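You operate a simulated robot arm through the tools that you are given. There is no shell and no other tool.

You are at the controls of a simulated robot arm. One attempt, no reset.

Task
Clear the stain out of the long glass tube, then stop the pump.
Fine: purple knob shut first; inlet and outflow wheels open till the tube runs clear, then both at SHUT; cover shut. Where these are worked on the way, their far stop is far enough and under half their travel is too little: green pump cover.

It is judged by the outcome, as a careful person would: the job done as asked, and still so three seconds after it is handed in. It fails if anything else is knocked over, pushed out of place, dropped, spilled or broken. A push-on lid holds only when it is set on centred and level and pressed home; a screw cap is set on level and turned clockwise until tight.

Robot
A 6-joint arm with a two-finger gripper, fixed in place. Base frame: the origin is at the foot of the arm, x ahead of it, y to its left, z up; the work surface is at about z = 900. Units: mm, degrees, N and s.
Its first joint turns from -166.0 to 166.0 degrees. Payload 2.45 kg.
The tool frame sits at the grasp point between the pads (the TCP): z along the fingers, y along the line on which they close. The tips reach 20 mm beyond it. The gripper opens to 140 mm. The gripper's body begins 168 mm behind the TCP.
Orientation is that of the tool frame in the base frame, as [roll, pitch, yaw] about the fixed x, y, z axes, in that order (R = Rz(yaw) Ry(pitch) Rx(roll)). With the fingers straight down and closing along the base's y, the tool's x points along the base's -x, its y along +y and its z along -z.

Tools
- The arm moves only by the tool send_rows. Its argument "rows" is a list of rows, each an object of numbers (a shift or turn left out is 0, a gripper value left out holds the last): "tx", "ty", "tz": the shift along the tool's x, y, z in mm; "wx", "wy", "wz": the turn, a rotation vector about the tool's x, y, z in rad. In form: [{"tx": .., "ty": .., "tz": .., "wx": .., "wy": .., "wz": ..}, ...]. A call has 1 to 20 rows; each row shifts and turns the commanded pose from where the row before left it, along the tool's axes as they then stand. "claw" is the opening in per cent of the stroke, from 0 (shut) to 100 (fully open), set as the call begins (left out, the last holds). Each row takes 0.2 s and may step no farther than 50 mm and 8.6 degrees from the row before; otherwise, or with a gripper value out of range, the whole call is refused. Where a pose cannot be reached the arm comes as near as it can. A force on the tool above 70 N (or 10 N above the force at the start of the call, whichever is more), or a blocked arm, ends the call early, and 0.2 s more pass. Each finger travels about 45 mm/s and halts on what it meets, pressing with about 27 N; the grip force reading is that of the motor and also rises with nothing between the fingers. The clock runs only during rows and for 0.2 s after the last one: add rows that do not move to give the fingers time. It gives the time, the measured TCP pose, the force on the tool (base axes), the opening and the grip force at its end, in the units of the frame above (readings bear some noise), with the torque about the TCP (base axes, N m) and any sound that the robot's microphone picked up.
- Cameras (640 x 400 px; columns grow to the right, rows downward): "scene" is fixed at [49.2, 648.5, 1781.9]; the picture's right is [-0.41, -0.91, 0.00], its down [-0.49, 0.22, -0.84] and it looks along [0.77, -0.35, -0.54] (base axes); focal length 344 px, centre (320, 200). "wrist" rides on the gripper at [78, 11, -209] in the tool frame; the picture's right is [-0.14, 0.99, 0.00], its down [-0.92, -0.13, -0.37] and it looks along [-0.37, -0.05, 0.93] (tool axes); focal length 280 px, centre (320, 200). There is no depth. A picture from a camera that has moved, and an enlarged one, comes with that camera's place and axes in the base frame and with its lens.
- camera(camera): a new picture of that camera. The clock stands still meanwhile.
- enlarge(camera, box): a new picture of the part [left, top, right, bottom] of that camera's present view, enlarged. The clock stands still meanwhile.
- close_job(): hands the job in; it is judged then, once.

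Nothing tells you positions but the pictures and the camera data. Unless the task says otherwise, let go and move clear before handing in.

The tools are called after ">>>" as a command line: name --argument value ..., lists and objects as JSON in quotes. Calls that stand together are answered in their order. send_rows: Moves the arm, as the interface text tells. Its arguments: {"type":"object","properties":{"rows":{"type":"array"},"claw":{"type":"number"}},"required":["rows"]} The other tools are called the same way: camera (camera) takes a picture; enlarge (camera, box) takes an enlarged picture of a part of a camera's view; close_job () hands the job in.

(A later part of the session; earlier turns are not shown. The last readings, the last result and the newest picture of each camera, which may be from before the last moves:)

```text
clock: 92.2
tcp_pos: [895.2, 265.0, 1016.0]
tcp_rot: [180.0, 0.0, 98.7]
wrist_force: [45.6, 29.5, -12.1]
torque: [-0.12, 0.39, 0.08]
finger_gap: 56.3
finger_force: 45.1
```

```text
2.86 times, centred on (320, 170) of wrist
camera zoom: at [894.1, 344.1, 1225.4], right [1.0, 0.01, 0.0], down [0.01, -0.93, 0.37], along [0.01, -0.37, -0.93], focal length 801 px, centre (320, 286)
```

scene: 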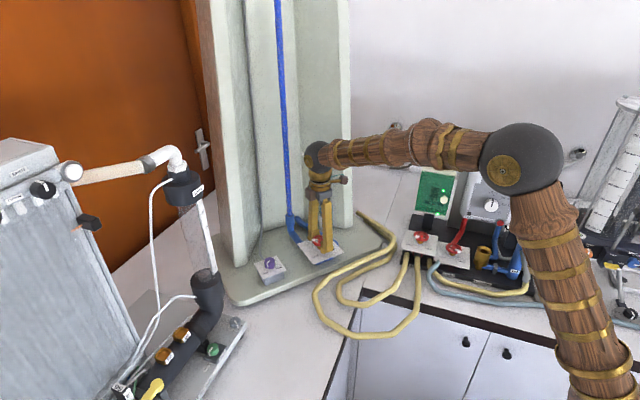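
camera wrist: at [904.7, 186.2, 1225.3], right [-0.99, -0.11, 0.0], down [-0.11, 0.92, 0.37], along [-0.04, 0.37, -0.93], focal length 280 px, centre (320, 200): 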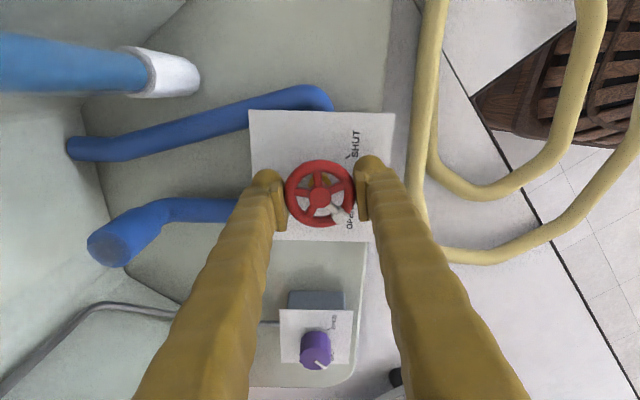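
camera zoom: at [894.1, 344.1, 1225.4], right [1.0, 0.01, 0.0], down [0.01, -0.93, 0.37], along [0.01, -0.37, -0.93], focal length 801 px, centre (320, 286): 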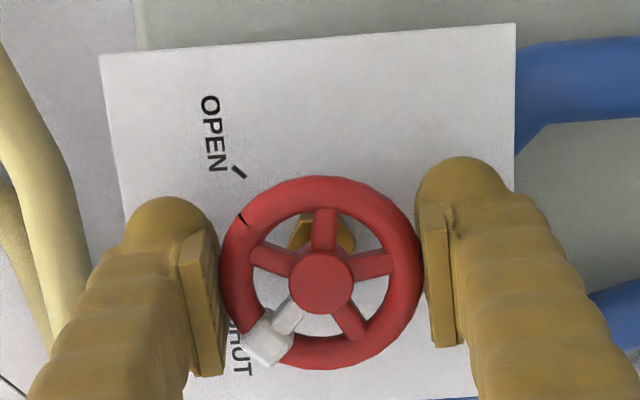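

>>> send_rows --rows '[{"tx": 0.3, "ty": 0.7}, {"wz": 0.1}, {"wz": 0.1}, {}]'

>>> enlarge --camera "wrist" --box '[240, 100, 400, 240]'

```text
clock: 93.2
tcp_pos: [895.5, 264.7, 1016.2]
tcp_rot: [-180.0, 0.0, 87.3]
wrist_force: [34.7, 21.3, -9.0]
torque: [-0.06, 0.07, 0.53]
finger_gap: 55.8
finger_force: 45.1
```

```text
2.86 times, centred on (320, 170) of wrist
camera zoom: at [910.3, 342.4, 1225.6], right [0.98, -0.18, 0.0], down [-0.17, -0.91, 0.37], along [-0.07, -0.36, -0.93], focal length 801 px, centre (320, 286)
```

zoom: 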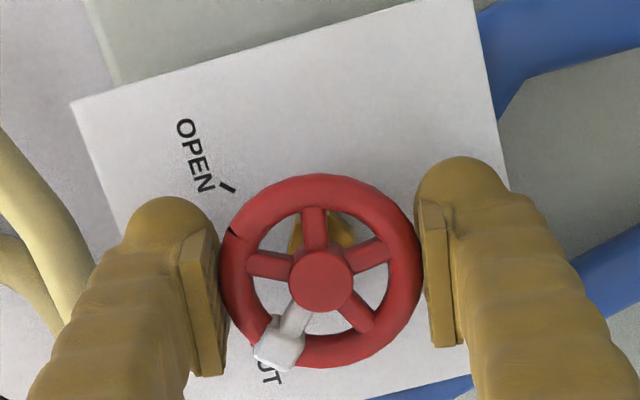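

>>> send_rows --rows '[{"wz": 0.07}, {}]'

>>> send_rows --rows '[{}, {}, {}]' --claw 58

>>> enlarge --camera "wrist" --box '[240, 100, 400, 240]'

>>> enlarge --camera "scene" --box '[270, 200, 370, 280]'

```text
clock: 93.8
tcp_pos: [896.4, 264.6, 1016.1]
tcp_rot: [180.0, 0.1, 83.3]
wrist_force: [27.2, 3.4, -3.4]
torque: [-0.17, 0.15, 1.09]
finger_gap: 55.4
finger_force: 45.3
```

```text
clock: 94.6
tcp_pos: [896.1, 264.3, 1016.5]
tcp_rot: [179.9, 0.0, 83.3]
wrist_force: [-0.1, 0.4, -0.3]
torque: [0.0, 0.0, -0.01]
finger_gap: 81.5
finger_force: 0.1
```

```text
2.86 times, centred on (320, 170) of wrist
camera zoom: at [915.3, 341.4, 1225.9], right [0.97, -0.25, 0.0], down [-0.23, -0.9, 0.37], along [-0.09, -0.36, -0.93], focal length 801 px, centre (320, 286)
```

zoom: 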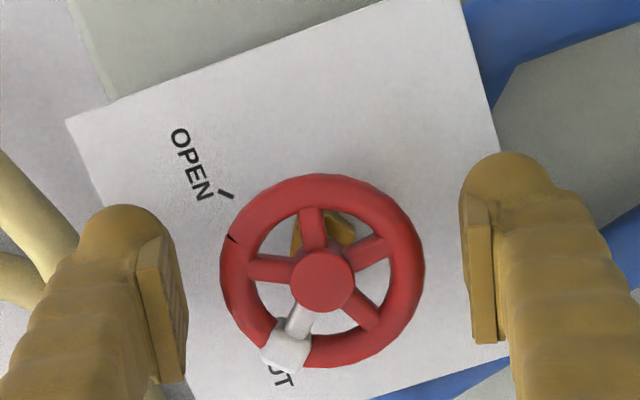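

```text
5.00 times, centred on (320, 240) of scene
camera zoom: at [49.2, 648.5, 1781.9], right [-0.41, -0.91, 0.0], down [-0.49, 0.22, -0.84], along [0.77, -0.35, -0.54], focal length 1722 px, centre (320, 0)
```

zoom: 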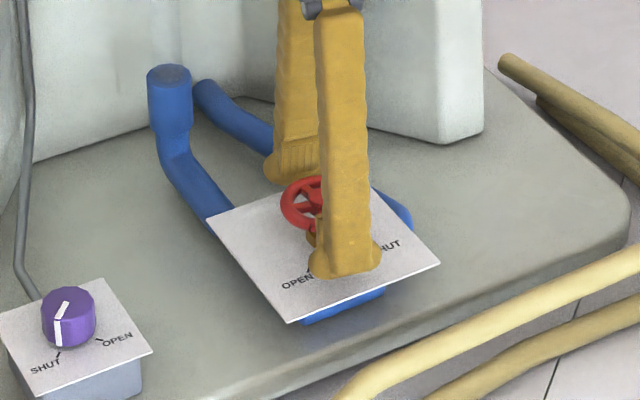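

Outflow wheel is on SHUT (stop felt, pointer on the mark). Now rising and travelling back to the inlet wheel.

>>> send_rows --rows '[{"tz": -35}, {"tz": -35}, {"tz": -35}, {"tz": -25}, {"tx": -44.2, "ty": -9.74}, {"tx": -44.2, "ty": -9.74}, {"tx": -44.2, "ty": -9.74}, {"tx": -44.2, "ty": -9.74}, {"tx": -44.2, "ty": -9.74}, {"tx": -44.2, "ty": -9.74}, {"tx": -44.2, "ty": -9.74}, {"tx": -44.2, "ty": -9.74}, {}]'

>>> camera --camera "scene"

>>> send_rows --rows '[{"wz": -0.14}, {"wz": -0.14}, {"wz": -0.14}, {"wz": -0.14}, {"wz": -0.14}, {"wz": -0.14}, {"wz": -0.14}, {"wz": -0.14}, {"wz": -0.14}, {"wz": -0.14}, {"wz": -0.14}, {"wz": -0.14}, {"wz": -0.14}, {"wz": -0.14}, {"wz": -0.14}, {"wz": -0.14}, {"wz": -0.14}, {"wz": -0.14}, {"wz": -0.14}, {}]'

>>> camera --camera "wrist"

```text
clock: 97.4
tcp_pos: [773.5, -77.9, 1145.2]
tcp_rot: [-180.0, 0.0, 83.3]
wrist_force: [-0.4, -0.3, -0.6]
torque: [-0.03, 0.01, 0.0]
finger_gap: 81.2
finger_force: 0.0
```

```text
taken
```

scene: 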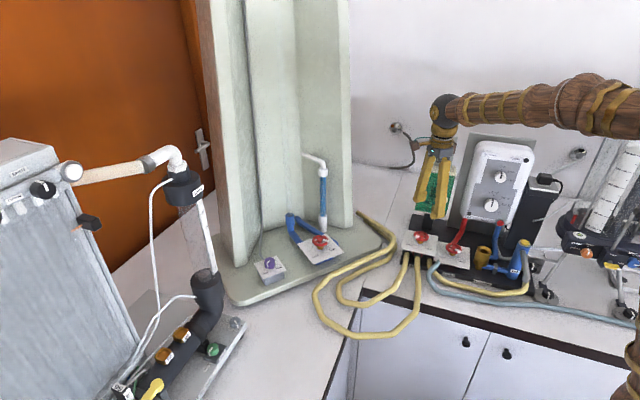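

```text
clock: 101.6
tcp_pos: [777.3, -77.7, 1145.9]
tcp_rot: [-179.9, 0.0, -124.2]
wrist_force: [-0.7, 0.2, 0.2]
torque: [0.02, -0.01, 0.03]
finger_gap: 81.6
finger_force: 0.1
```

```text
taken
camera wrist: at [724.3, -136.0, 1355.1], right [-0.74, 0.67, 0.0], down [0.62, 0.69, 0.37], along [0.25, 0.27, -0.93], focal length 280 px, centre (320, 200)
```

wrist: 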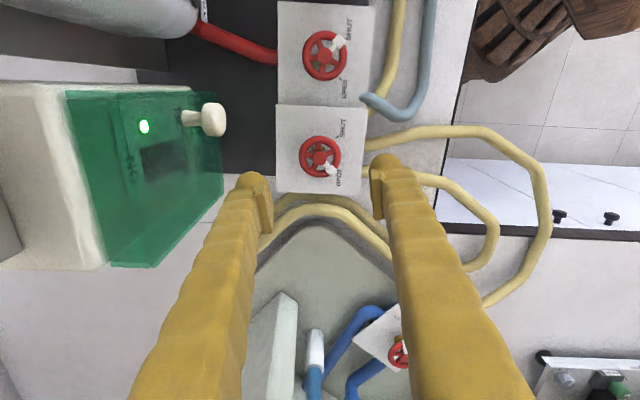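

The tube stays clear with the outflow shut. I'm finishing the yaw and descending onto the inlet wheel.

>>> send_rows --rows '[{"wz": -0.137}, {"wz": -0.137}, {"wz": -0.137}, {"wz": -0.137}, {"wz": -0.137}, {"tz": 40}, {"tz": 40}, {"tz": 30}, {}, {}]'

>>> enlarge --camera "wrist" --box '[240, 100, 400, 240]'

>>> enlarge --camera "scene" --box '[380, 100, 500, 280]'

```text
clock: 103.8
tcp_pos: [779.6, -77.5, 1037.3]
tcp_rot: [180.0, 0.0, -85.1]
wrist_force: [0.7, -0.9, -0.6]
torque: [0.0, -0.01, -0.01]
finger_gap: 81.2
finger_force: 0.1
```

```text
2.86 times, centred on (320, 170) of wrist
camera zoom: at [776.2, -157.2, 1246.1], right [-1.0, 0.05, 0.0], down [0.05, 0.93, 0.37], along [0.02, 0.37, -0.93], focal length 801 px, centre (320, 286)
```

zoom: 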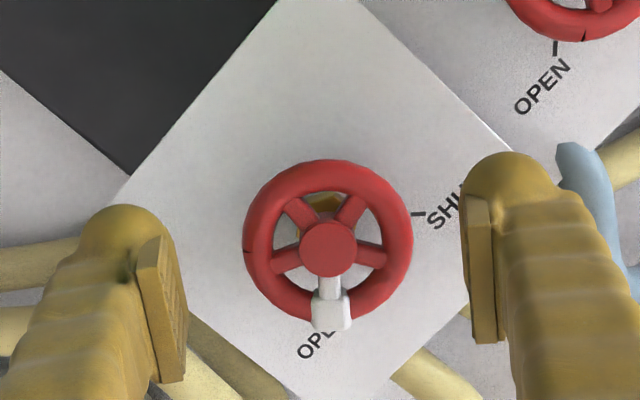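

```text
2.22 times, centred on (440, 190) of scene
camera zoom: at [49.2, 648.5, 1781.9], right [-0.41, -0.91, 0.0], down [-0.49, 0.22, -0.84], along [0.77, -0.35, -0.54], focal length 766 px, centre (53, 222)
```

zoom: 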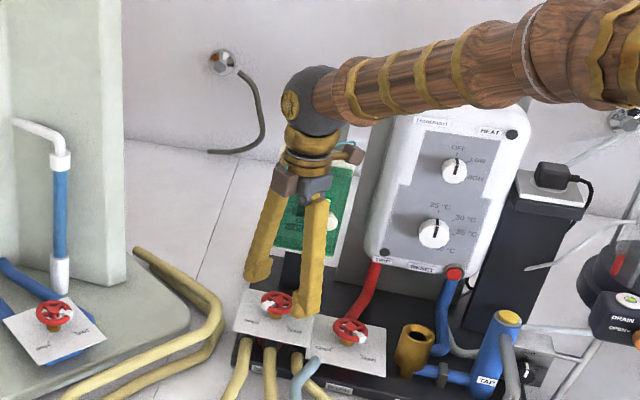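

>>> send_rows --rows '[{"ty": 2.3, "tz": 11}, {"tz": 11}, {}, {}]'

>>> send_rows --rows '[{}, {}, {}, {}]' --claw 25

>>> send_rows --rows '[{"wz": 0.13}, {"wz": 0.13}, {"wz": 0.13}, {}]'

>>> enlarge --camera "wrist" --box '[240, 100, 400, 240]'

```text
clock: 104.8
tcp_pos: [776.0, -77.4, 1014.4]
tcp_rot: [-179.9, -0.1, -85.0]
wrist_force: [-0.4, 0.2, -0.4]
torque: [-0.01, 0.0, 0.02]
finger_gap: 81.3
finger_force: 0.0
```

```text
clock: 105.8
tcp_pos: [778.0, -75.9, 1014.7]
tcp_rot: [-179.7, 0.0, -84.9]
wrist_force: [47.4, 1.8, -12.2]
torque: [0.01, -0.38, 0.02]
finger_gap: 52.6
finger_force: 44.9
```

```text
clock: 106.6
tcp_pos: [778.6, -78.5, 1014.5]
tcp_rot: [-179.7, -0.1, -104.2]
wrist_force: [16.3, 0.0, -11.8]
torque: [-0.03, -0.1, -0.01]
finger_gap: 52.5
finger_force: 44.9
stopped in row 3: the force on the tool passed its limit at 71 N (the readings are from after the stop); the commanded pose is now the measured one
```

```text
2.86 times, centred on (320, 170) of wrist
camera zoom: at [747.1, -151.2, 1223.2], right [-0.93, 0.37, 0.0], down [0.35, 0.86, 0.37], along [0.14, 0.34, -0.93], focal length 801 px, centre (320, 286)
```

zoom: 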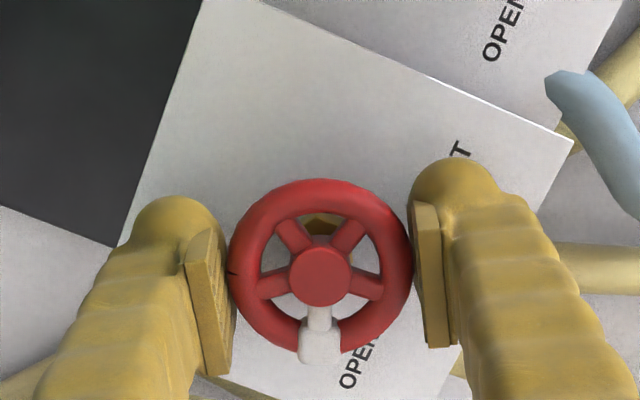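

The side load tripped the limit, which reset the pose and relieved it; the wheel is turning clockwise fine. Continuing in chunks.

>>> send_rows --rows '[{"wz": 0.13}, {"wz": 0.13}, {"wz": 0.13}, {"wz": 0.13}, {}]'

>>> send_rows --rows '[{"wz": 0.13}, {"wz": 0.13}, {"wz": 0.13}, {"wz": 0.13}, {"wz": 0.13}, {}]'

>>> enlarge --camera "wrist" --box '[240, 100, 400, 240]'

```text
clock: 107.8
tcp_pos: [777.6, -78.8, 1014.2]
tcp_rot: [-179.8, 0.1, -134.0]
wrist_force: [22.9, 4.9, -16.6]
torque: [0.13, -0.13, 0.01]
finger_gap: 52.0
finger_force: 45.1
```

```text
clock: 109.2
tcp_pos: [777.4, -78.6, 1015.6]
tcp_rot: [-179.8, 0.2, -171.1]
wrist_force: [17.4, 29.6, -25.2]
torque: [0.21, -0.2, 0.05]
finger_gap: 51.9
finger_force: 45.1
```

```text
2.86 times, centred on (320, 170) of wrist
camera zoom: at [697.1, -78.5, 1223.3], right [-0.02, 1.0, 0.0], down [0.93, 0.01, 0.37], along [0.37, 0.0, -0.93], focal length 801 px, centre (320, 286)
```

zoom: 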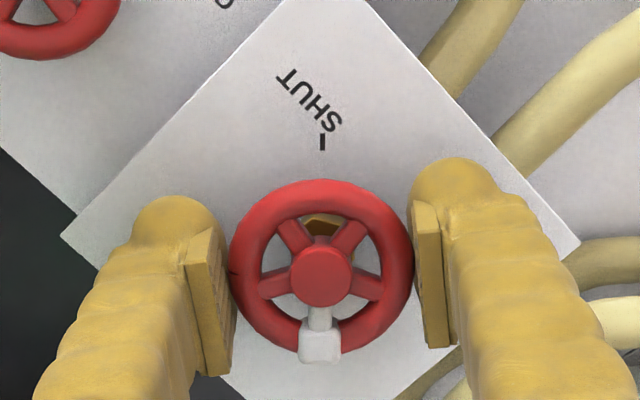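

>>> send_rows --rows '[{"tx": -0.4, "ty": 0.5, "tz": 0.5}, {"wz": 0.13}, {"wz": 0.13}, {"wz": 0.13}, {"wz": 0.13}, {"wz": 0.13}, {"wz": 0.13}, {}]'

>>> send_rows --rows '[{"wz": 0.13}, {"wz": 0.13}, {"wz": 0.13}, {"wz": 0.13}, {"wz": 0.13}, {"wz": 0.13}, {}]'

>>> enlarge --camera "wrist" --box '[240, 100, 400, 240]'

```text
clock: 111.0
tcp_pos: [776.6, -76.6, 1013.0]
tcp_rot: [180.0, 0.2, 144.1]
wrist_force: [-15.1, 45.7, 15.4]
torque: [0.79, 0.05, 0.0]
finger_gap: 52.2
finger_force: 44.6
```

```text
clock: 112.6
tcp_pos: [777.7, -78.5, 1013.7]
tcp_rot: [179.8, 0.2, 99.4]
wrist_force: [20.9, 21.5, 10.3]
torque: [0.19, -0.25, -0.02]
finger_gap: 51.9
finger_force: 44.8
```

```text
2.86 times, centred on (320, 170) of wrist
camera zoom: at [775.1, 1.5, 1223.0], right [1.0, 0.03, 0.0], down [0.02, -0.93, 0.37], along [0.01, -0.37, -0.93], focal length 801 px, centre (320, 286)
```

zoom: 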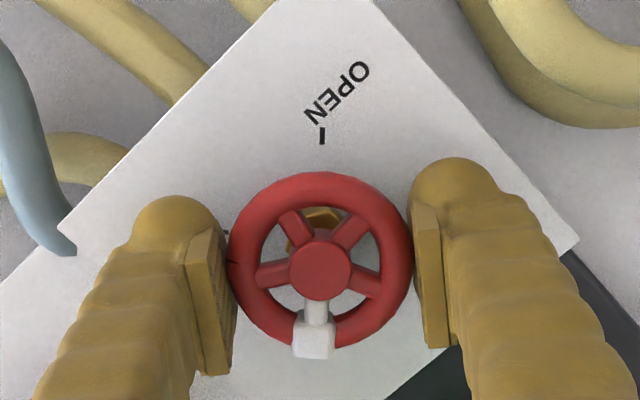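

>>> send_rows --rows '[{"tx": 0.4, "ty": 0.4}, {"wz": 0.123}, {"wz": 0.123}, {"wz": 0.123}, {"wz": 0.123}, {"wz": 0.123}, {"wz": 0.123}, {"wz": 0.123}, {}]'

>>> send_rows --rows '[{}, {}, {}]' --claw 58

>>> send_rows --rows '[{"wz": -0.14}, {"wz": -0.14}, {"wz": -0.14}, {"wz": -0.14}, {"wz": -0.14}, {"wz": -0.14}, {"wz": -0.14}, {"wz": -0.14}, {"wz": -0.14}, {}]'

>>> enlarge --camera "wrist" --box '[240, 100, 400, 240]'

```text
clock: 114.6
tcp_pos: [777.7, -78.1, 1013.8]
tcp_rot: [179.8, 0.0, 50.0]
wrist_force: [25.3, -12.1, 5.3]
torque: [-0.15, -0.25, -0.04]
finger_gap: 51.8
finger_force: 44.8
```

```text
clock: 115.4
tcp_pos: [777.7, -77.1, 1014.9]
tcp_rot: [179.8, 0.0, 50.1]
wrist_force: [-0.4, 0.1, 0.5]
torque: [0.02, -0.02, 0.02]
finger_gap: 81.1
finger_force: 0.1
```

```text
clock: 117.6
tcp_pos: [778.0, -76.8, 1013.8]
tcp_rot: [179.9, 0.2, 122.4]
wrist_force: [-0.8, -0.5, -0.7]
torque: [0.02, 0.01, -0.03]
finger_gap: 81.2
finger_force: 0.1
```

```text
2.86 times, centred on (320, 170) of wrist
camera zoom: at [744.0, -4.4, 1222.6], right [0.91, 0.41, 0.0], down [0.38, -0.85, 0.37], along [0.16, -0.34, -0.93], focal length 801 px, centre (320, 286)
```

zoom: 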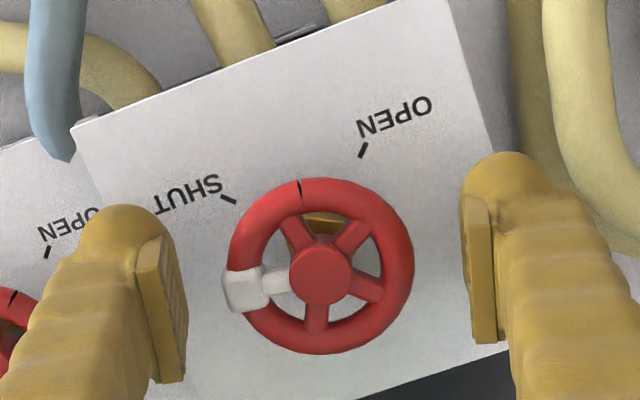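

The pointer block lies in the pad's way; I'll rewind another 40° before gripping.

>>> send_rows --rows '[{"wz": -0.14}, {"wz": -0.14}, {"wz": -0.14}, {"wz": -0.14}, {"wz": -0.14}, {}]'

>>> enlarge --camera "wrist" --box '[240, 100, 400, 240]'

```text
clock: 119.0
tcp_pos: [778.3, -77.0, 1013.5]
tcp_rot: [-179.9, 0.2, 162.4]
wrist_force: [0.7, 0.0, 1.2]
torque: [-0.01, -0.01, -0.01]
finger_gap: 81.0
finger_force: 0.0
```

```text
2.86 times, centred on (320, 170) of wrist
camera zoom: at [706.1, -43.1, 1223.2], right [0.43, 0.9, 0.0], down [0.84, -0.4, 0.37], along [0.34, -0.16, -0.93], focal length 801 px, centre (320, 286)
```

zoom: 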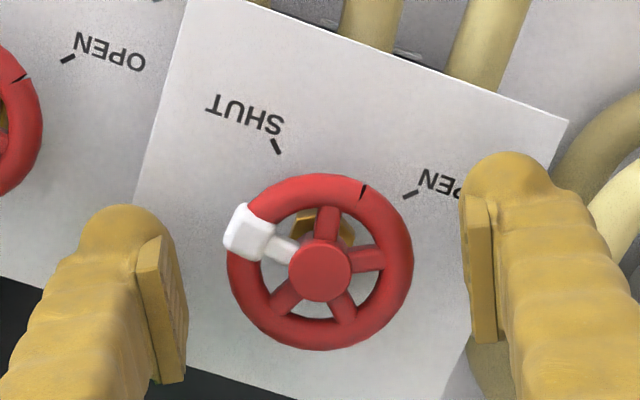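

>>> send_rows --rows '[{"wz": -0.14}, {"wz": -0.14}, {"wz": -0.14}, {}]'

>>> send_rows --rows '[{}, {}, {}, {}]' --claw 25

>>> enlarge --camera "wrist" --box '[240, 100, 400, 240]'

```text
clock: 120.0
tcp_pos: [777.3, -77.9, 1014.7]
tcp_rot: [-180.0, 0.1, -173.5]
wrist_force: [-0.4, 0.1, 0.6]
torque: [-0.01, -0.04, -0.01]
finger_gap: 81.2
finger_force: 0.1
```

```text
clock: 121.0
tcp_pos: [777.4, -78.5, 1014.3]
tcp_rot: [-179.9, 0.2, -173.6]
wrist_force: [0.0, 1.4, 0.2]
torque: [0.2, 0.04, -0.02]
finger_gap: 52.4
finger_force: 44.9
```

```text
2.86 times, centred on (320, 170) of wrist
camera zoom: at [698.3, -74.9, 1222.5], right [0.03, 1.0, 0.0], down [0.93, -0.02, 0.37], along [0.37, -0.01, -0.93], focal length 801 px, centre (320, 286)
```

zoom: 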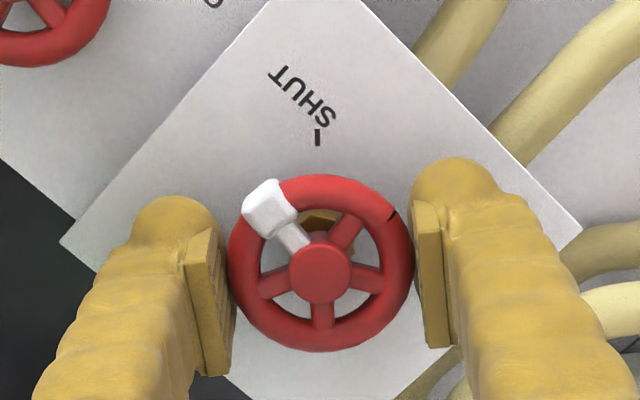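

Gripped cleanly; pointer is ~45° short of SHUT. Turning clockwise to the stop.

>>> send_rows --rows '[{"wz": 0.12}, {"wz": 0.12}, {"wz": 0.12}, {"wz": 0.12}, {"wz": 0.12}, {}]'

>>> send_rows --rows '[{"wz": 0.1}, {"wz": 0.08}, {"wz": 0.05}, {}]'

>>> enlarge --camera "wrist" --box '[240, 100, 400, 240]'

```text
clock: 122.4
tcp_pos: [777.9, -76.3, 1013.5]
tcp_rot: [-179.9, 0.2, 151.9]
wrist_force: [14.5, -13.4, -18.9]
torque: [-0.14, -0.16, -0.04]
finger_gap: 52.2
finger_force: 44.9
```

```text
clock: 123.4
tcp_pos: [777.8, -77.0, 1014.8]
tcp_rot: [179.9, 0.2, 138.8]
wrist_force: [-2.0, 0.0, -2.0]
torque: [-0.02, 0.05, 1.16]
finger_gap: 52.6
finger_force: 44.8
```

```text
2.86 times, centred on (320, 170) of wrist
camera zoom: at [725.2, -17.0, 1223.3], right [0.76, 0.66, 0.0], down [0.61, -0.7, 0.37], along [0.24, -0.28, -0.93], focal length 801 px, centre (320, 286)
```

zoom: 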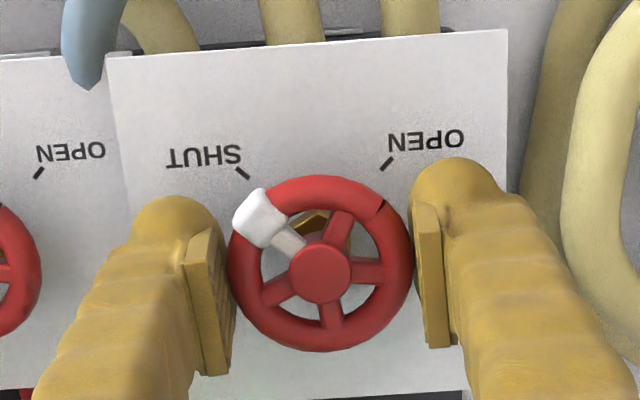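

Inlet wheel is on SHUT (firm stop). Releasing, rising clear and looking at the pump panel.

>>> send_rows --rows '[{}, {}, {}]' --claw 58

>>> send_rows --rows '[{"tz": -40}, {"tz": -40}, {"tz": -45}, {"tz": -45}, {"tz": -45}, {"tx": 35, "ty": 10}, {"tx": 35, "ty": 10}, {"tx": 35, "ty": 10}, {}]'

>>> camera --camera "scene"

>>> enlarge --camera "scene" --box '[400, 130, 480, 230]'

>>> camera --camera "wrist"

```text
clock: 124.2
tcp_pos: [778.0, -78.4, 1013.8]
tcp_rot: [179.8, 0.2, 138.9]
wrist_force: [0.1, -0.5, 0.4]
torque: [-0.01, 0.04, 0.02]
finger_gap: 81.1
finger_force: 0.1
```

```text
clock: 126.2
tcp_pos: [717.5, 16.7, 1227.5]
tcp_rot: [179.8, 0.3, 139.0]
wrist_force: [0.7, 0.1, -0.2]
torque: [-0.03, 0.0, 0.02]
finger_gap: 81.2
finger_force: 0.0
```

```text
taken
```

scene: 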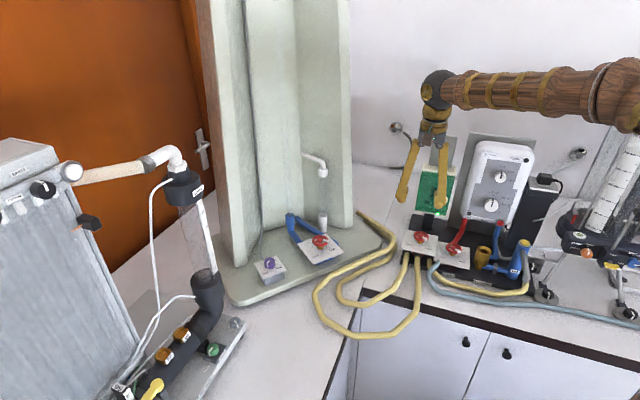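

```text
4.00 times, centred on (440, 180) of scene
camera zoom: at [49.2, 648.5, 1781.9], right [-0.41, -0.91, 0.0], down [-0.49, 0.22, -0.84], along [0.77, -0.35, -0.54], focal length 1378 px, centre (-160, 280)
```

zoom: 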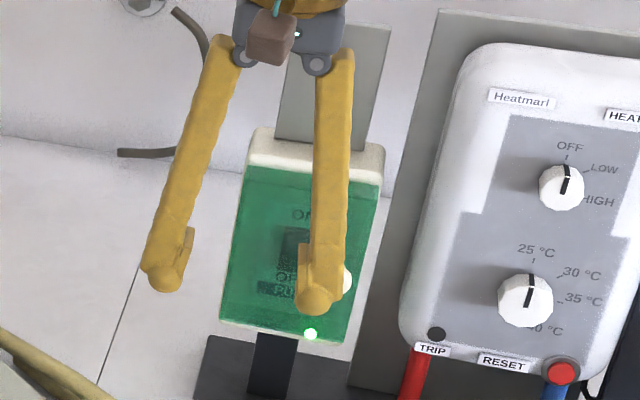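

```text
taken
camera wrist: at [665.2, 77.1, 1436.9], right [0.76, 0.66, 0.0], down [0.61, -0.7, 0.37], along [0.24, -0.28, -0.93], focal length 280 px, centre (320, 200)
```

wrist: 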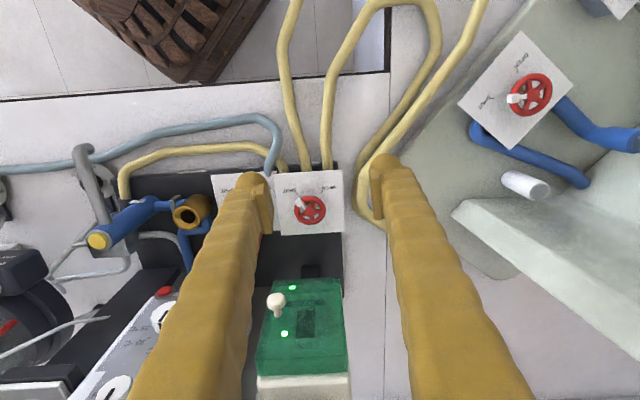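

Flow at the overflow has stopped. Zooming into the pump cover from this side.

>>> enlarge --camera "wrist" --box '[240, 260, 370, 400]'

>>> enlarge --camera "wrist" --box '[270, 160, 360, 250]'

>>> enlarge --camera "scene" --box '[270, 220, 350, 280]'

```text
2.86 times, centred on (305, 330) of wrist
camera zoom: at [665.2, 77.1, 1436.9], right [0.76, 0.66, 0.0], down [0.61, -0.7, 0.37], along [0.24, -0.28, -0.93], focal length 801 px, centre (363, -171)
```

zoom: 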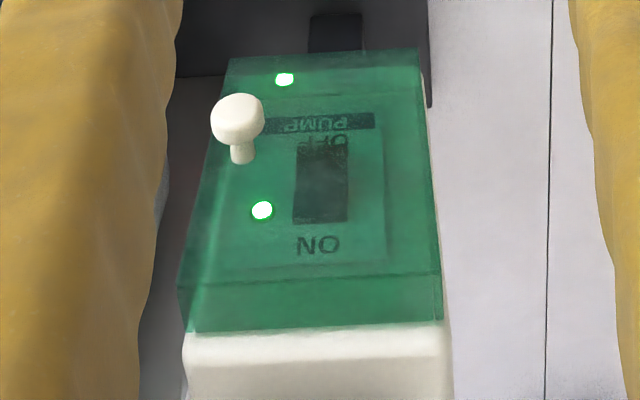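

```text
4.44 times, centred on (315, 205) of wrist
camera zoom: at [665.2, 77.1, 1436.9], right [0.76, 0.66, 0.0], down [0.61, -0.7, 0.37], along [0.24, -0.28, -0.93], focal length 1246 px, centre (342, 178)
```

zoom: 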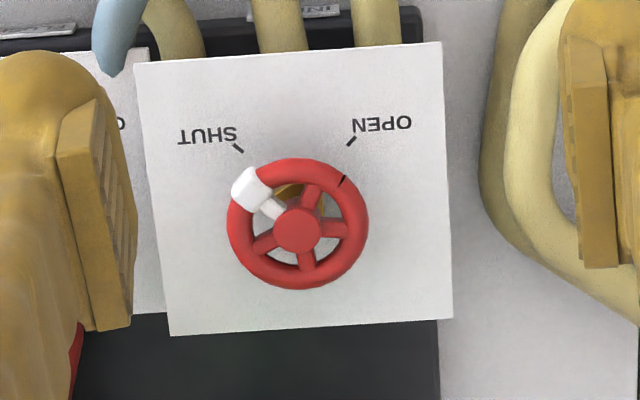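

```text
6.67 times, centred on (310, 250) of scene
camera zoom: at [49.2, 648.5, 1781.9], right [-0.41, -0.91, 0.0], down [-0.49, 0.22, -0.84], along [0.77, -0.35, -0.54], focal length 2296 px, centre (387, -133)
```

zoom: 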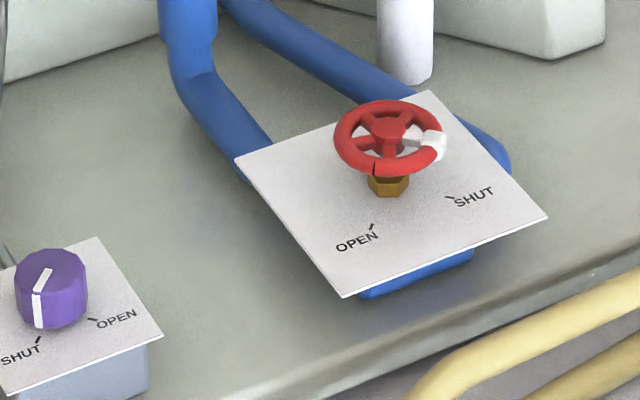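

All three valves read SHUT. The pump cover is an upright box-shaped green shell (front face through about (803,-203), facing the base), with its knob near the right edge at about (796,-163,1135), so it looks hinged on its left. I'll move above the knob with the fingers lined up across it.

>>> send_rows --rows '[{"tx": -43.6, "ty": -21}, {"tx": -43.6, "ty": -21}, {"tx": -43.6, "ty": -21}, {"tx": -43.5, "ty": -20.9, "wz": 0.038}, {}, {}]' --claw 44

>>> camera --camera "wrist"

>>> enlarge --camera "scene" --box '[380, 90, 500, 240]'

```text
clock: 127.6
tcp_pos: [794.6, -162.9, 1230.0]
tcp_rot: [180.0, 0.2, 136.7]
wrist_force: [0.5, 0.2, -0.4]
torque: [0.01, 0.01, 0.02]
finger_gap: 61.4
finger_force: 0.1
```

```text
taken
camera wrist: at [743.9, -101.1, 1439.6], right [0.78, 0.63, 0.0], down [0.58, -0.72, 0.37], along [0.23, -0.29, -0.93], focal length 280 px, centre (320, 200)
```

wrist: 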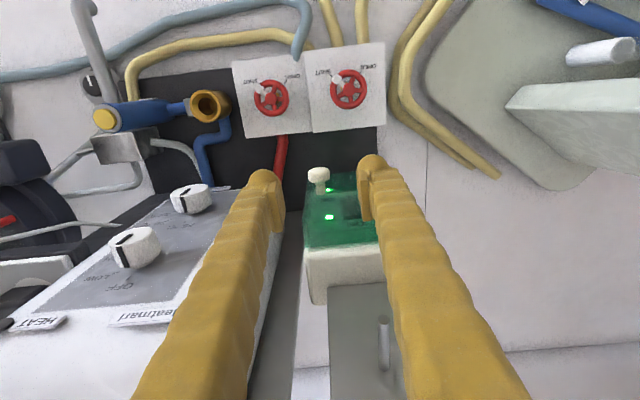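

```text
2.67 times, centred on (440, 165) of scene
camera zoom: at [49.2, 648.5, 1781.9], right [-0.41, -0.91, 0.0], down [-0.49, 0.22, -0.84], along [0.77, -0.35, -0.54], focal length 918 px, centre (0, 293)
```

zoom: 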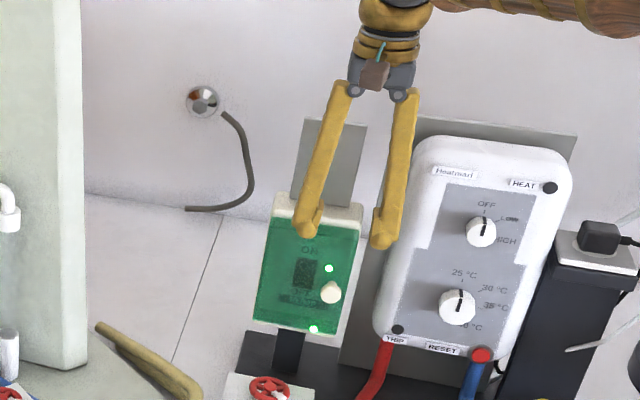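

>>> enlarge --camera "wrist" --box '[260, 140, 400, 260]'

>>> enlarge --camera "scene" --box '[415, 150, 475, 220]'

```text
3.33 times, centred on (330, 200) of wrist
camera zoom: at [743.9, -101.1, 1439.6], right [0.78, 0.63, 0.0], down [0.58, -0.72, 0.37], along [0.23, -0.29, -0.93], focal length 935 px, centre (287, 200)
```

zoom: 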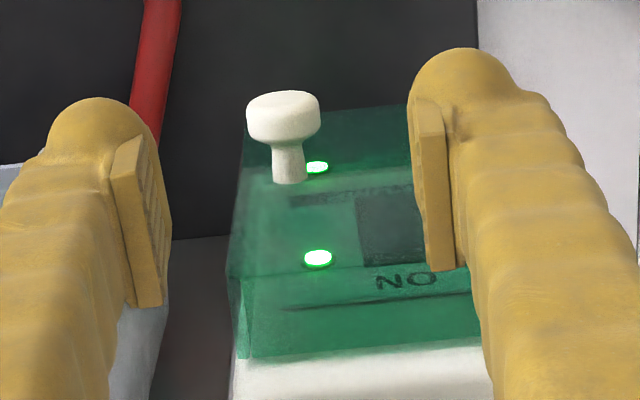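

```text
5.71 times, centred on (445, 185) of scene
camera zoom: at [49.2, 648.5, 1781.9], right [-0.41, -0.91, 0.0], down [-0.49, 0.22, -0.84], along [0.77, -0.35, -0.54], focal length 1968 px, centre (-394, 286)
```

zoom: 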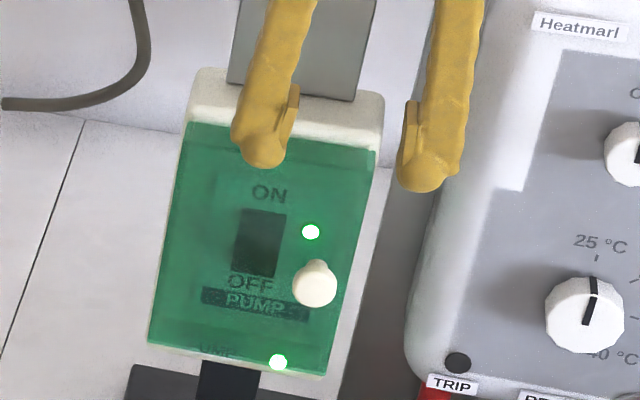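

The knob cap is at about (800,-171,1127), standing ~24 mm off the cover face. I'll shift in slightly and descend partway, then check.

>>> send_rows --rows '[{"tx": -7, "ty": -1.5}, {"tz": 25}, {"tz": 25}, {}, {}]'

>>> enlarge --camera "wrist" --box '[250, 120, 390, 240]'

>>> enlarge --camera "scene" --box '[415, 150, 475, 220]'

```text
clock: 128.8
tcp_pos: [796.9, -169.3, 1178.1]
tcp_rot: [179.9, 0.2, 136.7]
wrist_force: [0.2, 0.1, 0.2]
torque: [-0.02, 0.02, 0.03]
finger_gap: 61.3
finger_force: 0.1
```

```text
3.33 times, centred on (320, 180) of wrist
camera zoom: at [747.0, -107.3, 1387.2], right [0.78, 0.63, 0.0], down [0.58, -0.72, 0.37], along [0.23, -0.29, -0.93], focal length 935 px, centre (320, 267)
```

zoom: 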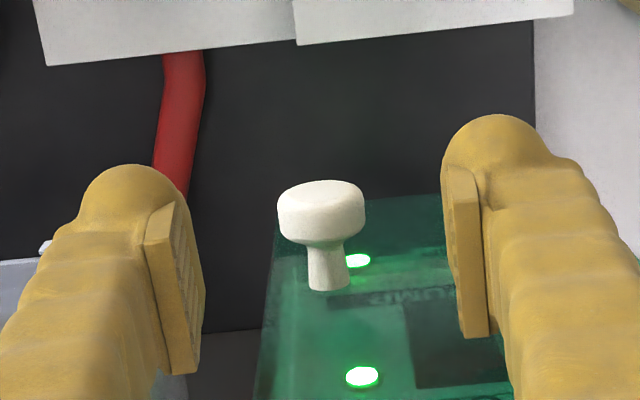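

```text
5.71 times, centred on (445, 185) of scene
camera zoom: at [49.2, 648.5, 1781.9], right [-0.41, -0.91, 0.0], down [-0.49, 0.22, -0.84], along [0.77, -0.35, -0.54], focal length 1968 px, centre (-394, 286)
```

zoom: 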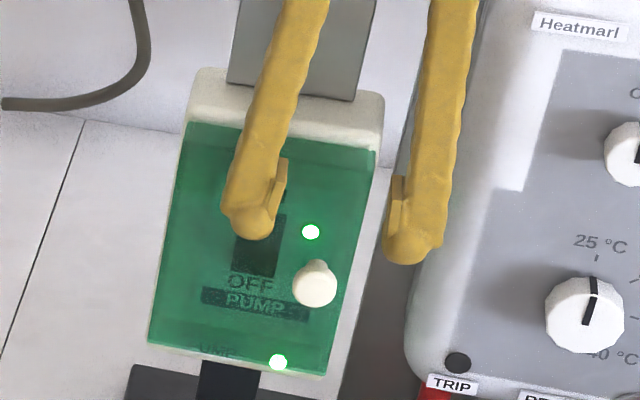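

Lateral alignment is right on. Descending the remaining 50 mm around the knob.

>>> send_rows --rows '[{"tx": -2, "tz": 25}, {"tz": 24}, {}, {}]'

>>> enlarge --camera "wrist" --box '[250, 120, 390, 240]'

>>> enlarge --camera "scene" --box '[415, 150, 475, 220]'

```text
clock: 129.8
tcp_pos: [799.4, -171.9, 1128.0]
tcp_rot: [179.9, 0.2, 136.6]
wrist_force: [0.2, -0.2, -0.9]
torque: [0.02, 0.01, -0.01]
finger_gap: 61.7
finger_force: 0.0
```

```text
3.33 times, centred on (320, 180) of wrist
camera zoom: at [748.9, -108.7, 1338.1], right [0.78, 0.63, 0.0], down [0.58, -0.72, 0.37], along [0.23, -0.29, -0.93], focal length 935 px, centre (320, 267)
```

zoom: 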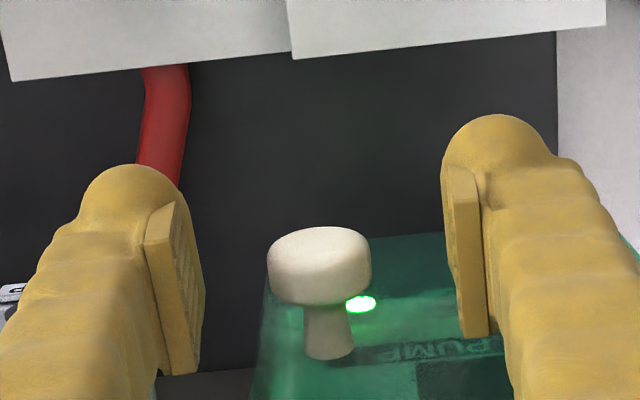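

```text
5.71 times, centred on (445, 185) of scene
camera zoom: at [49.2, 648.5, 1781.9], right [-0.41, -0.91, 0.0], down [-0.49, 0.22, -0.84], along [0.77, -0.35, -0.54], focal length 1968 px, centre (-394, 286)
```

zoom: 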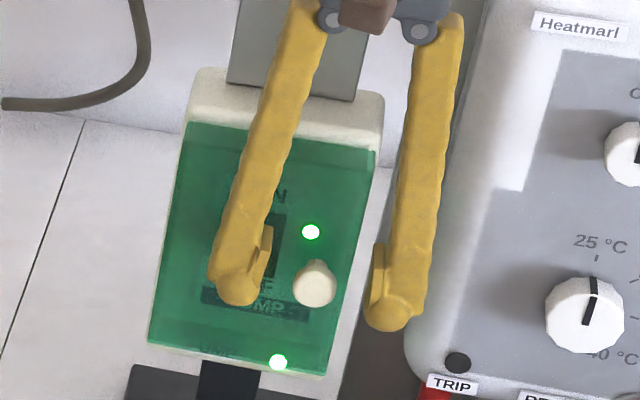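

>>> send_rows --rows '[{}, {}, {}, {}, {}]' --claw 8

>>> enlarge --camera "wrist" --box '[250, 120, 390, 240]'

```text
clock: 131.0
tcp_pos: [797.9, -170.5, 1128.1]
tcp_rot: [-180.0, 0.0, 136.8]
wrist_force: [-20.0, -7.3, -3.3]
torque: [-0.02, 0.22, -0.18]
finger_gap: 24.2
finger_force: 45.5
```

```text
3.33 times, centred on (320, 180) of wrist
camera zoom: at [748.4, -109.0, 1338.1], right [0.78, 0.63, 0.0], down [0.58, -0.72, 0.37], along [0.23, -0.29, -0.93], focal length 935 px, centre (320, 267)
```

zoom: 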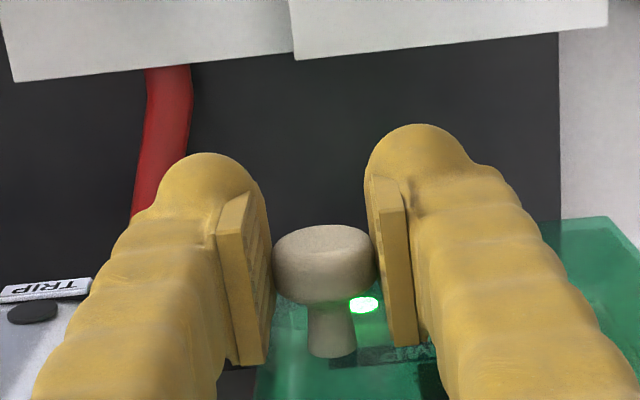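

Knob gripped (24 mm). I'll pull gently outward 6 mm and read the forces to learn how the cover moves.

>>> send_rows --rows '[{"tx": 3}, {"tx": 3}, {}]'

>>> enlarge --camera "wrist" --box '[250, 120, 390, 240]'

>>> enlarge --camera "scene" --box '[405, 150, 475, 230]'

```text
clock: 131.8
tcp_pos: [797.4, -166.6, 1130.0]
tcp_rot: [179.9, 0.2, 136.7]
wrist_force: [4.1, -0.4, -18.7]
torque: [0.04, -0.07, 0.05]
finger_gap: 24.0
finger_force: 45.1
```

```text
3.33 times, centred on (320, 180) of wrist
camera zoom: at [746.4, -104.1, 1338.1], right [0.78, 0.63, 0.0], down [0.58, -0.72, 0.37], along [0.23, -0.29, -0.93], focal length 935 px, centre (320, 267)
```

zoom: 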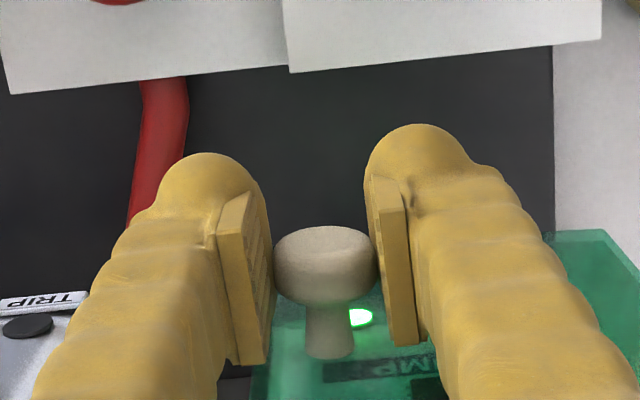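

```text
5.00 times, centred on (440, 190) of scene
camera zoom: at [49.2, 648.5, 1781.9], right [-0.41, -0.91, 0.0], down [-0.49, 0.22, -0.84], along [0.77, -0.35, -0.54], focal length 1722 px, centre (-280, 250)
```

zoom: 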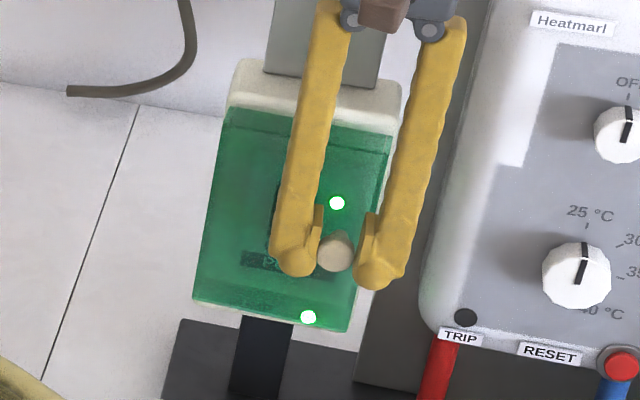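

The cover follows the pull easily. Pulling further in small steps.

>>> send_rows --rows '[{"tx": 4}, {"tx": 4}, {}]'

>>> enlarge --camera "wrist" --box '[250, 120, 390, 240]'

>>> enlarge --camera "scene" --box '[405, 150, 475, 230]'

```text
clock: 132.6
tcp_pos: [790.5, -160.2, 1132.7]
tcp_rot: [179.8, 0.4, 136.7]
wrist_force: [37.2, 3.8, 29.7]
torque: [-0.11, -0.77, 0.06]
finger_gap: 21.6
finger_force: 45.2
```

```text
3.33 times, centred on (320, 180) of wrist
camera zoom: at [739.4, -97.6, 1341.7], right [0.78, 0.63, 0.01], down [0.58, -0.72, 0.37], along [0.24, -0.29, -0.93], focal length 935 px, centre (320, 267)
```

zoom: 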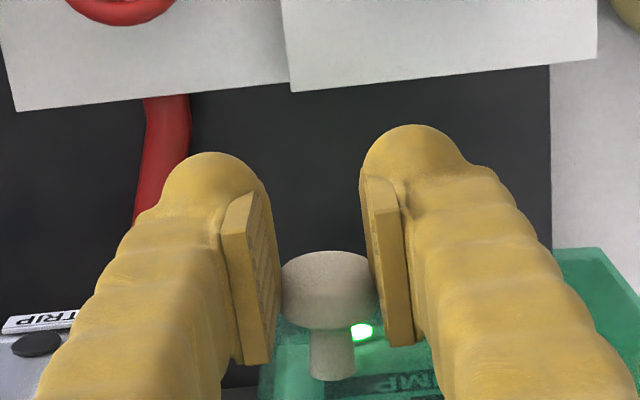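

```text
5.00 times, centred on (440, 190) of scene
camera zoom: at [49.2, 648.5, 1781.9], right [-0.41, -0.91, 0.0], down [-0.49, 0.22, -0.84], along [0.77, -0.35, -0.54], focal length 1722 px, centre (-280, 250)
```

zoom: 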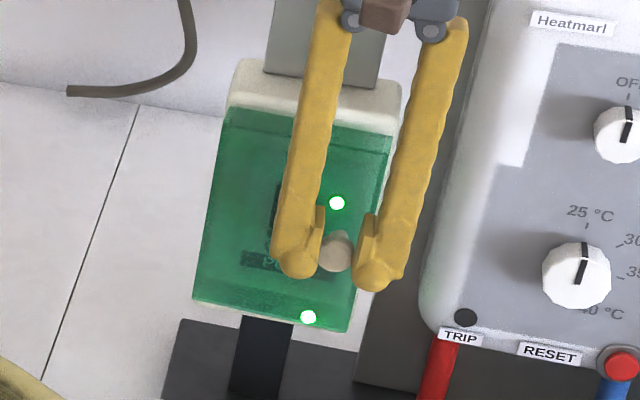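

The cover's right edge moved out a few mm while its left edge stayed put: it is hinged on the left, and my pads slipped as I pulled straight. I'll regrip deeper and pull along the arc while yawing with the door.

>>> send_rows --rows '[{}, {}, {}]' --claw 40

>>> camera --camera "wrist"

>>> enlarge --camera "wrist" --box '[250, 120, 390, 240]'

>>> enlarge --camera "scene" --box '[405, 150, 475, 230]'

```text
clock: 133.4
tcp_pos: [789.3, -160.1, 1129.1]
tcp_rot: [-179.9, 0.3, 136.7]
wrist_force: [-0.8, -0.4, -0.3]
torque: [0.04, 0.0, -0.01]
finger_gap: 55.9
finger_force: 0.0
```

```text
taken
camera wrist: at [739.2, -98.0, 1339.3], right [0.78, 0.63, 0.0], down [0.58, -0.72, 0.37], along [0.23, -0.29, -0.93], focal length 280 px, centre (320, 200)
```

wrist: 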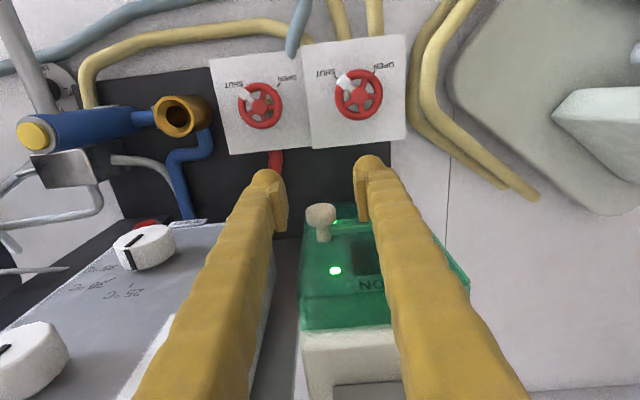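

```text
3.33 times, centred on (320, 180) of wrist
camera zoom: at [739.2, -98.0, 1339.3], right [0.78, 0.63, 0.0], down [0.58, -0.72, 0.37], along [0.23, -0.29, -0.93], focal length 935 px, centre (320, 267)
```

zoom: 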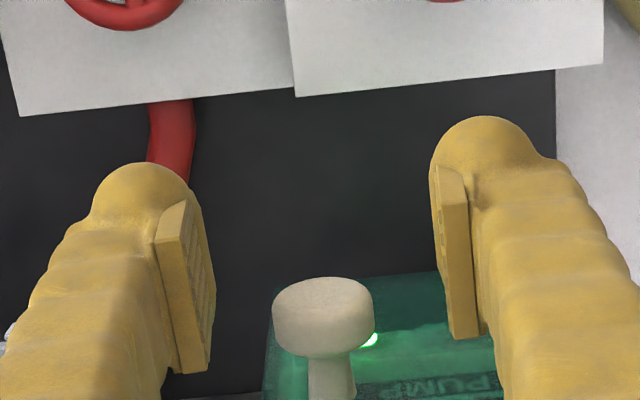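

```text
5.00 times, centred on (440, 190) of scene
camera zoom: at [49.2, 648.5, 1781.9], right [-0.41, -0.91, 0.0], down [-0.49, 0.22, -0.84], along [0.77, -0.35, -0.54], focal length 1722 px, centre (-280, 250)
```

zoom: 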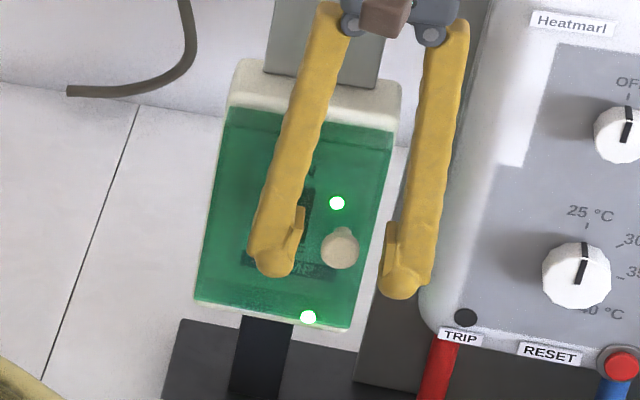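

The cover sprang back when released, so I need to be sure which way it is hinged. I'll back off, open the fingers wide and look at the cover's edges.

>>> send_rows --rows '[{"tx": 30}, {"tx": 30, "tz": -20}, {"tx": 20, "tz": -40}, {"tz": -30}, {}]'

>>> send_rows --rows '[{}, {}, {}, {}, {}]' --claw 100

>>> camera --camera "wrist"

>>> enlarge --camera "wrist" --box '[260, 200, 400, 360]'

>>> enlarge --camera "scene" --box '[405, 150, 475, 230]'

```text
clock: 134.6
tcp_pos: [732.4, -105.9, 1220.9]
tcp_rot: [179.9, 0.2, 136.7]
wrist_force: [0.7, 0.4, 0.8]
torque: [0.03, -0.01, 0.01]
finger_gap: 56.1
finger_force: 0.0
```

```text
clock: 135.8
tcp_pos: [733.6, -105.4, 1220.8]
tcp_rot: [179.9, 0.2, 136.7]
wrist_force: [0.2, 0.7, -0.1]
torque: [0.0, -0.02, -0.01]
finger_gap: 140.0
finger_force: 0.2
```

```text
taken
camera wrist: at [683.0, -44.1, 1429.4], right [0.78, 0.63, 0.0], down [0.58, -0.72, 0.37], along [0.23, -0.29, -0.93], focal length 280 px, centre (320, 200)
```

wrist: 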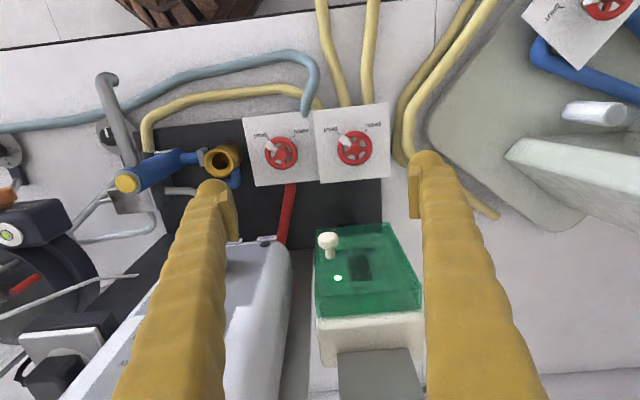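

```text
2.50 times, centred on (330, 280) of wrist
camera zoom: at [683.0, -44.1, 1429.4], right [0.78, 0.63, 0.0], down [0.58, -0.72, 0.37], along [0.23, -0.29, -0.93], focal length 701 px, centre (295, 0)
```

zoom: 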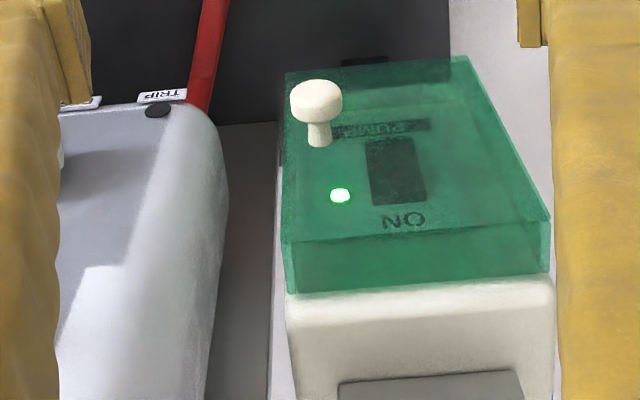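

```text
5.00 times, centred on (440, 190) of scene
camera zoom: at [49.2, 648.5, 1781.9], right [-0.41, -0.91, 0.0], down [-0.49, 0.22, -0.84], along [0.77, -0.35, -0.54], focal length 1722 px, centre (-280, 250)
```

zoom: 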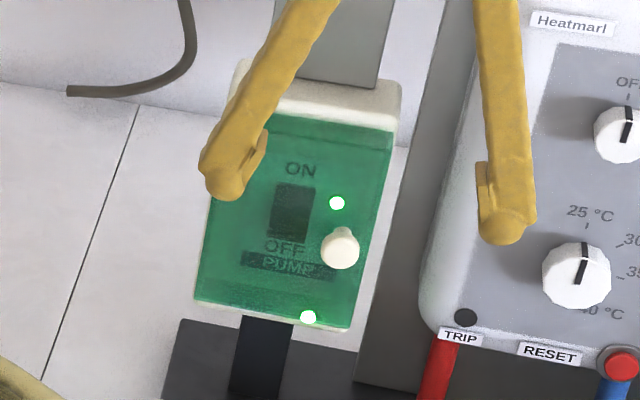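

No latch is visible; knob at mid-height of the right edge and the sideways reaction I felt both fit a left-hand vertical hinge. I'll return to the knob, grip deeper and pull along the arc with yaw.

>>> send_rows --rows '[{}, {"tx": -32, "ty": -0.9}, {"tx": -32, "ty": -0.9}, {"tx": -29, "ty": -0.8}, {}]' --claw 40

>>> send_rows --rows '[{"tz": 30}, {"tz": 30}, {"tz": 15}, {}, {}]'

>>> enlarge --camera "wrist" --box '[250, 120, 390, 240]'

```text
clock: 137.0
tcp_pos: [795.5, -170.8, 1221.8]
tcp_rot: [179.9, 0.2, 136.7]
wrist_force: [0.5, 0.7, 0.4]
torque: [0.03, 0.01, -0.01]
finger_gap: 56.0
finger_force: 0.1
```

```text
clock: 138.2
tcp_pos: [797.5, -171.7, 1146.3]
tcp_rot: [180.0, 0.1, 136.8]
wrist_force: [0.6, -0.2, -0.3]
torque: [-0.01, 0.0, -0.01]
finger_gap: 56.1
finger_force: 0.0
```

```text
3.33 times, centred on (320, 180) of wrist
camera zoom: at [746.6, -109.6, 1353.8], right [0.78, 0.63, 0.0], down [0.58, -0.72, 0.37], along [0.23, -0.29, -0.93], focal length 935 px, centre (320, 267)
```

zoom: 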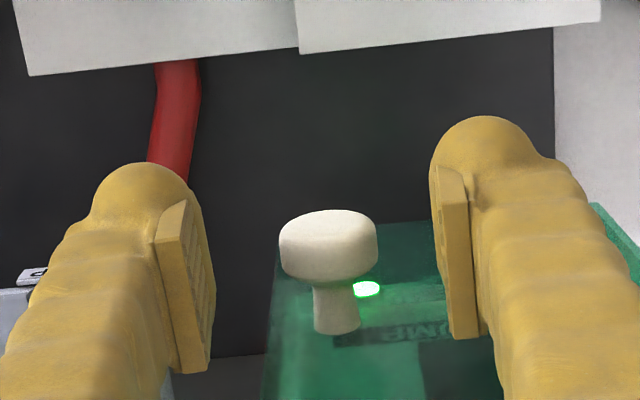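

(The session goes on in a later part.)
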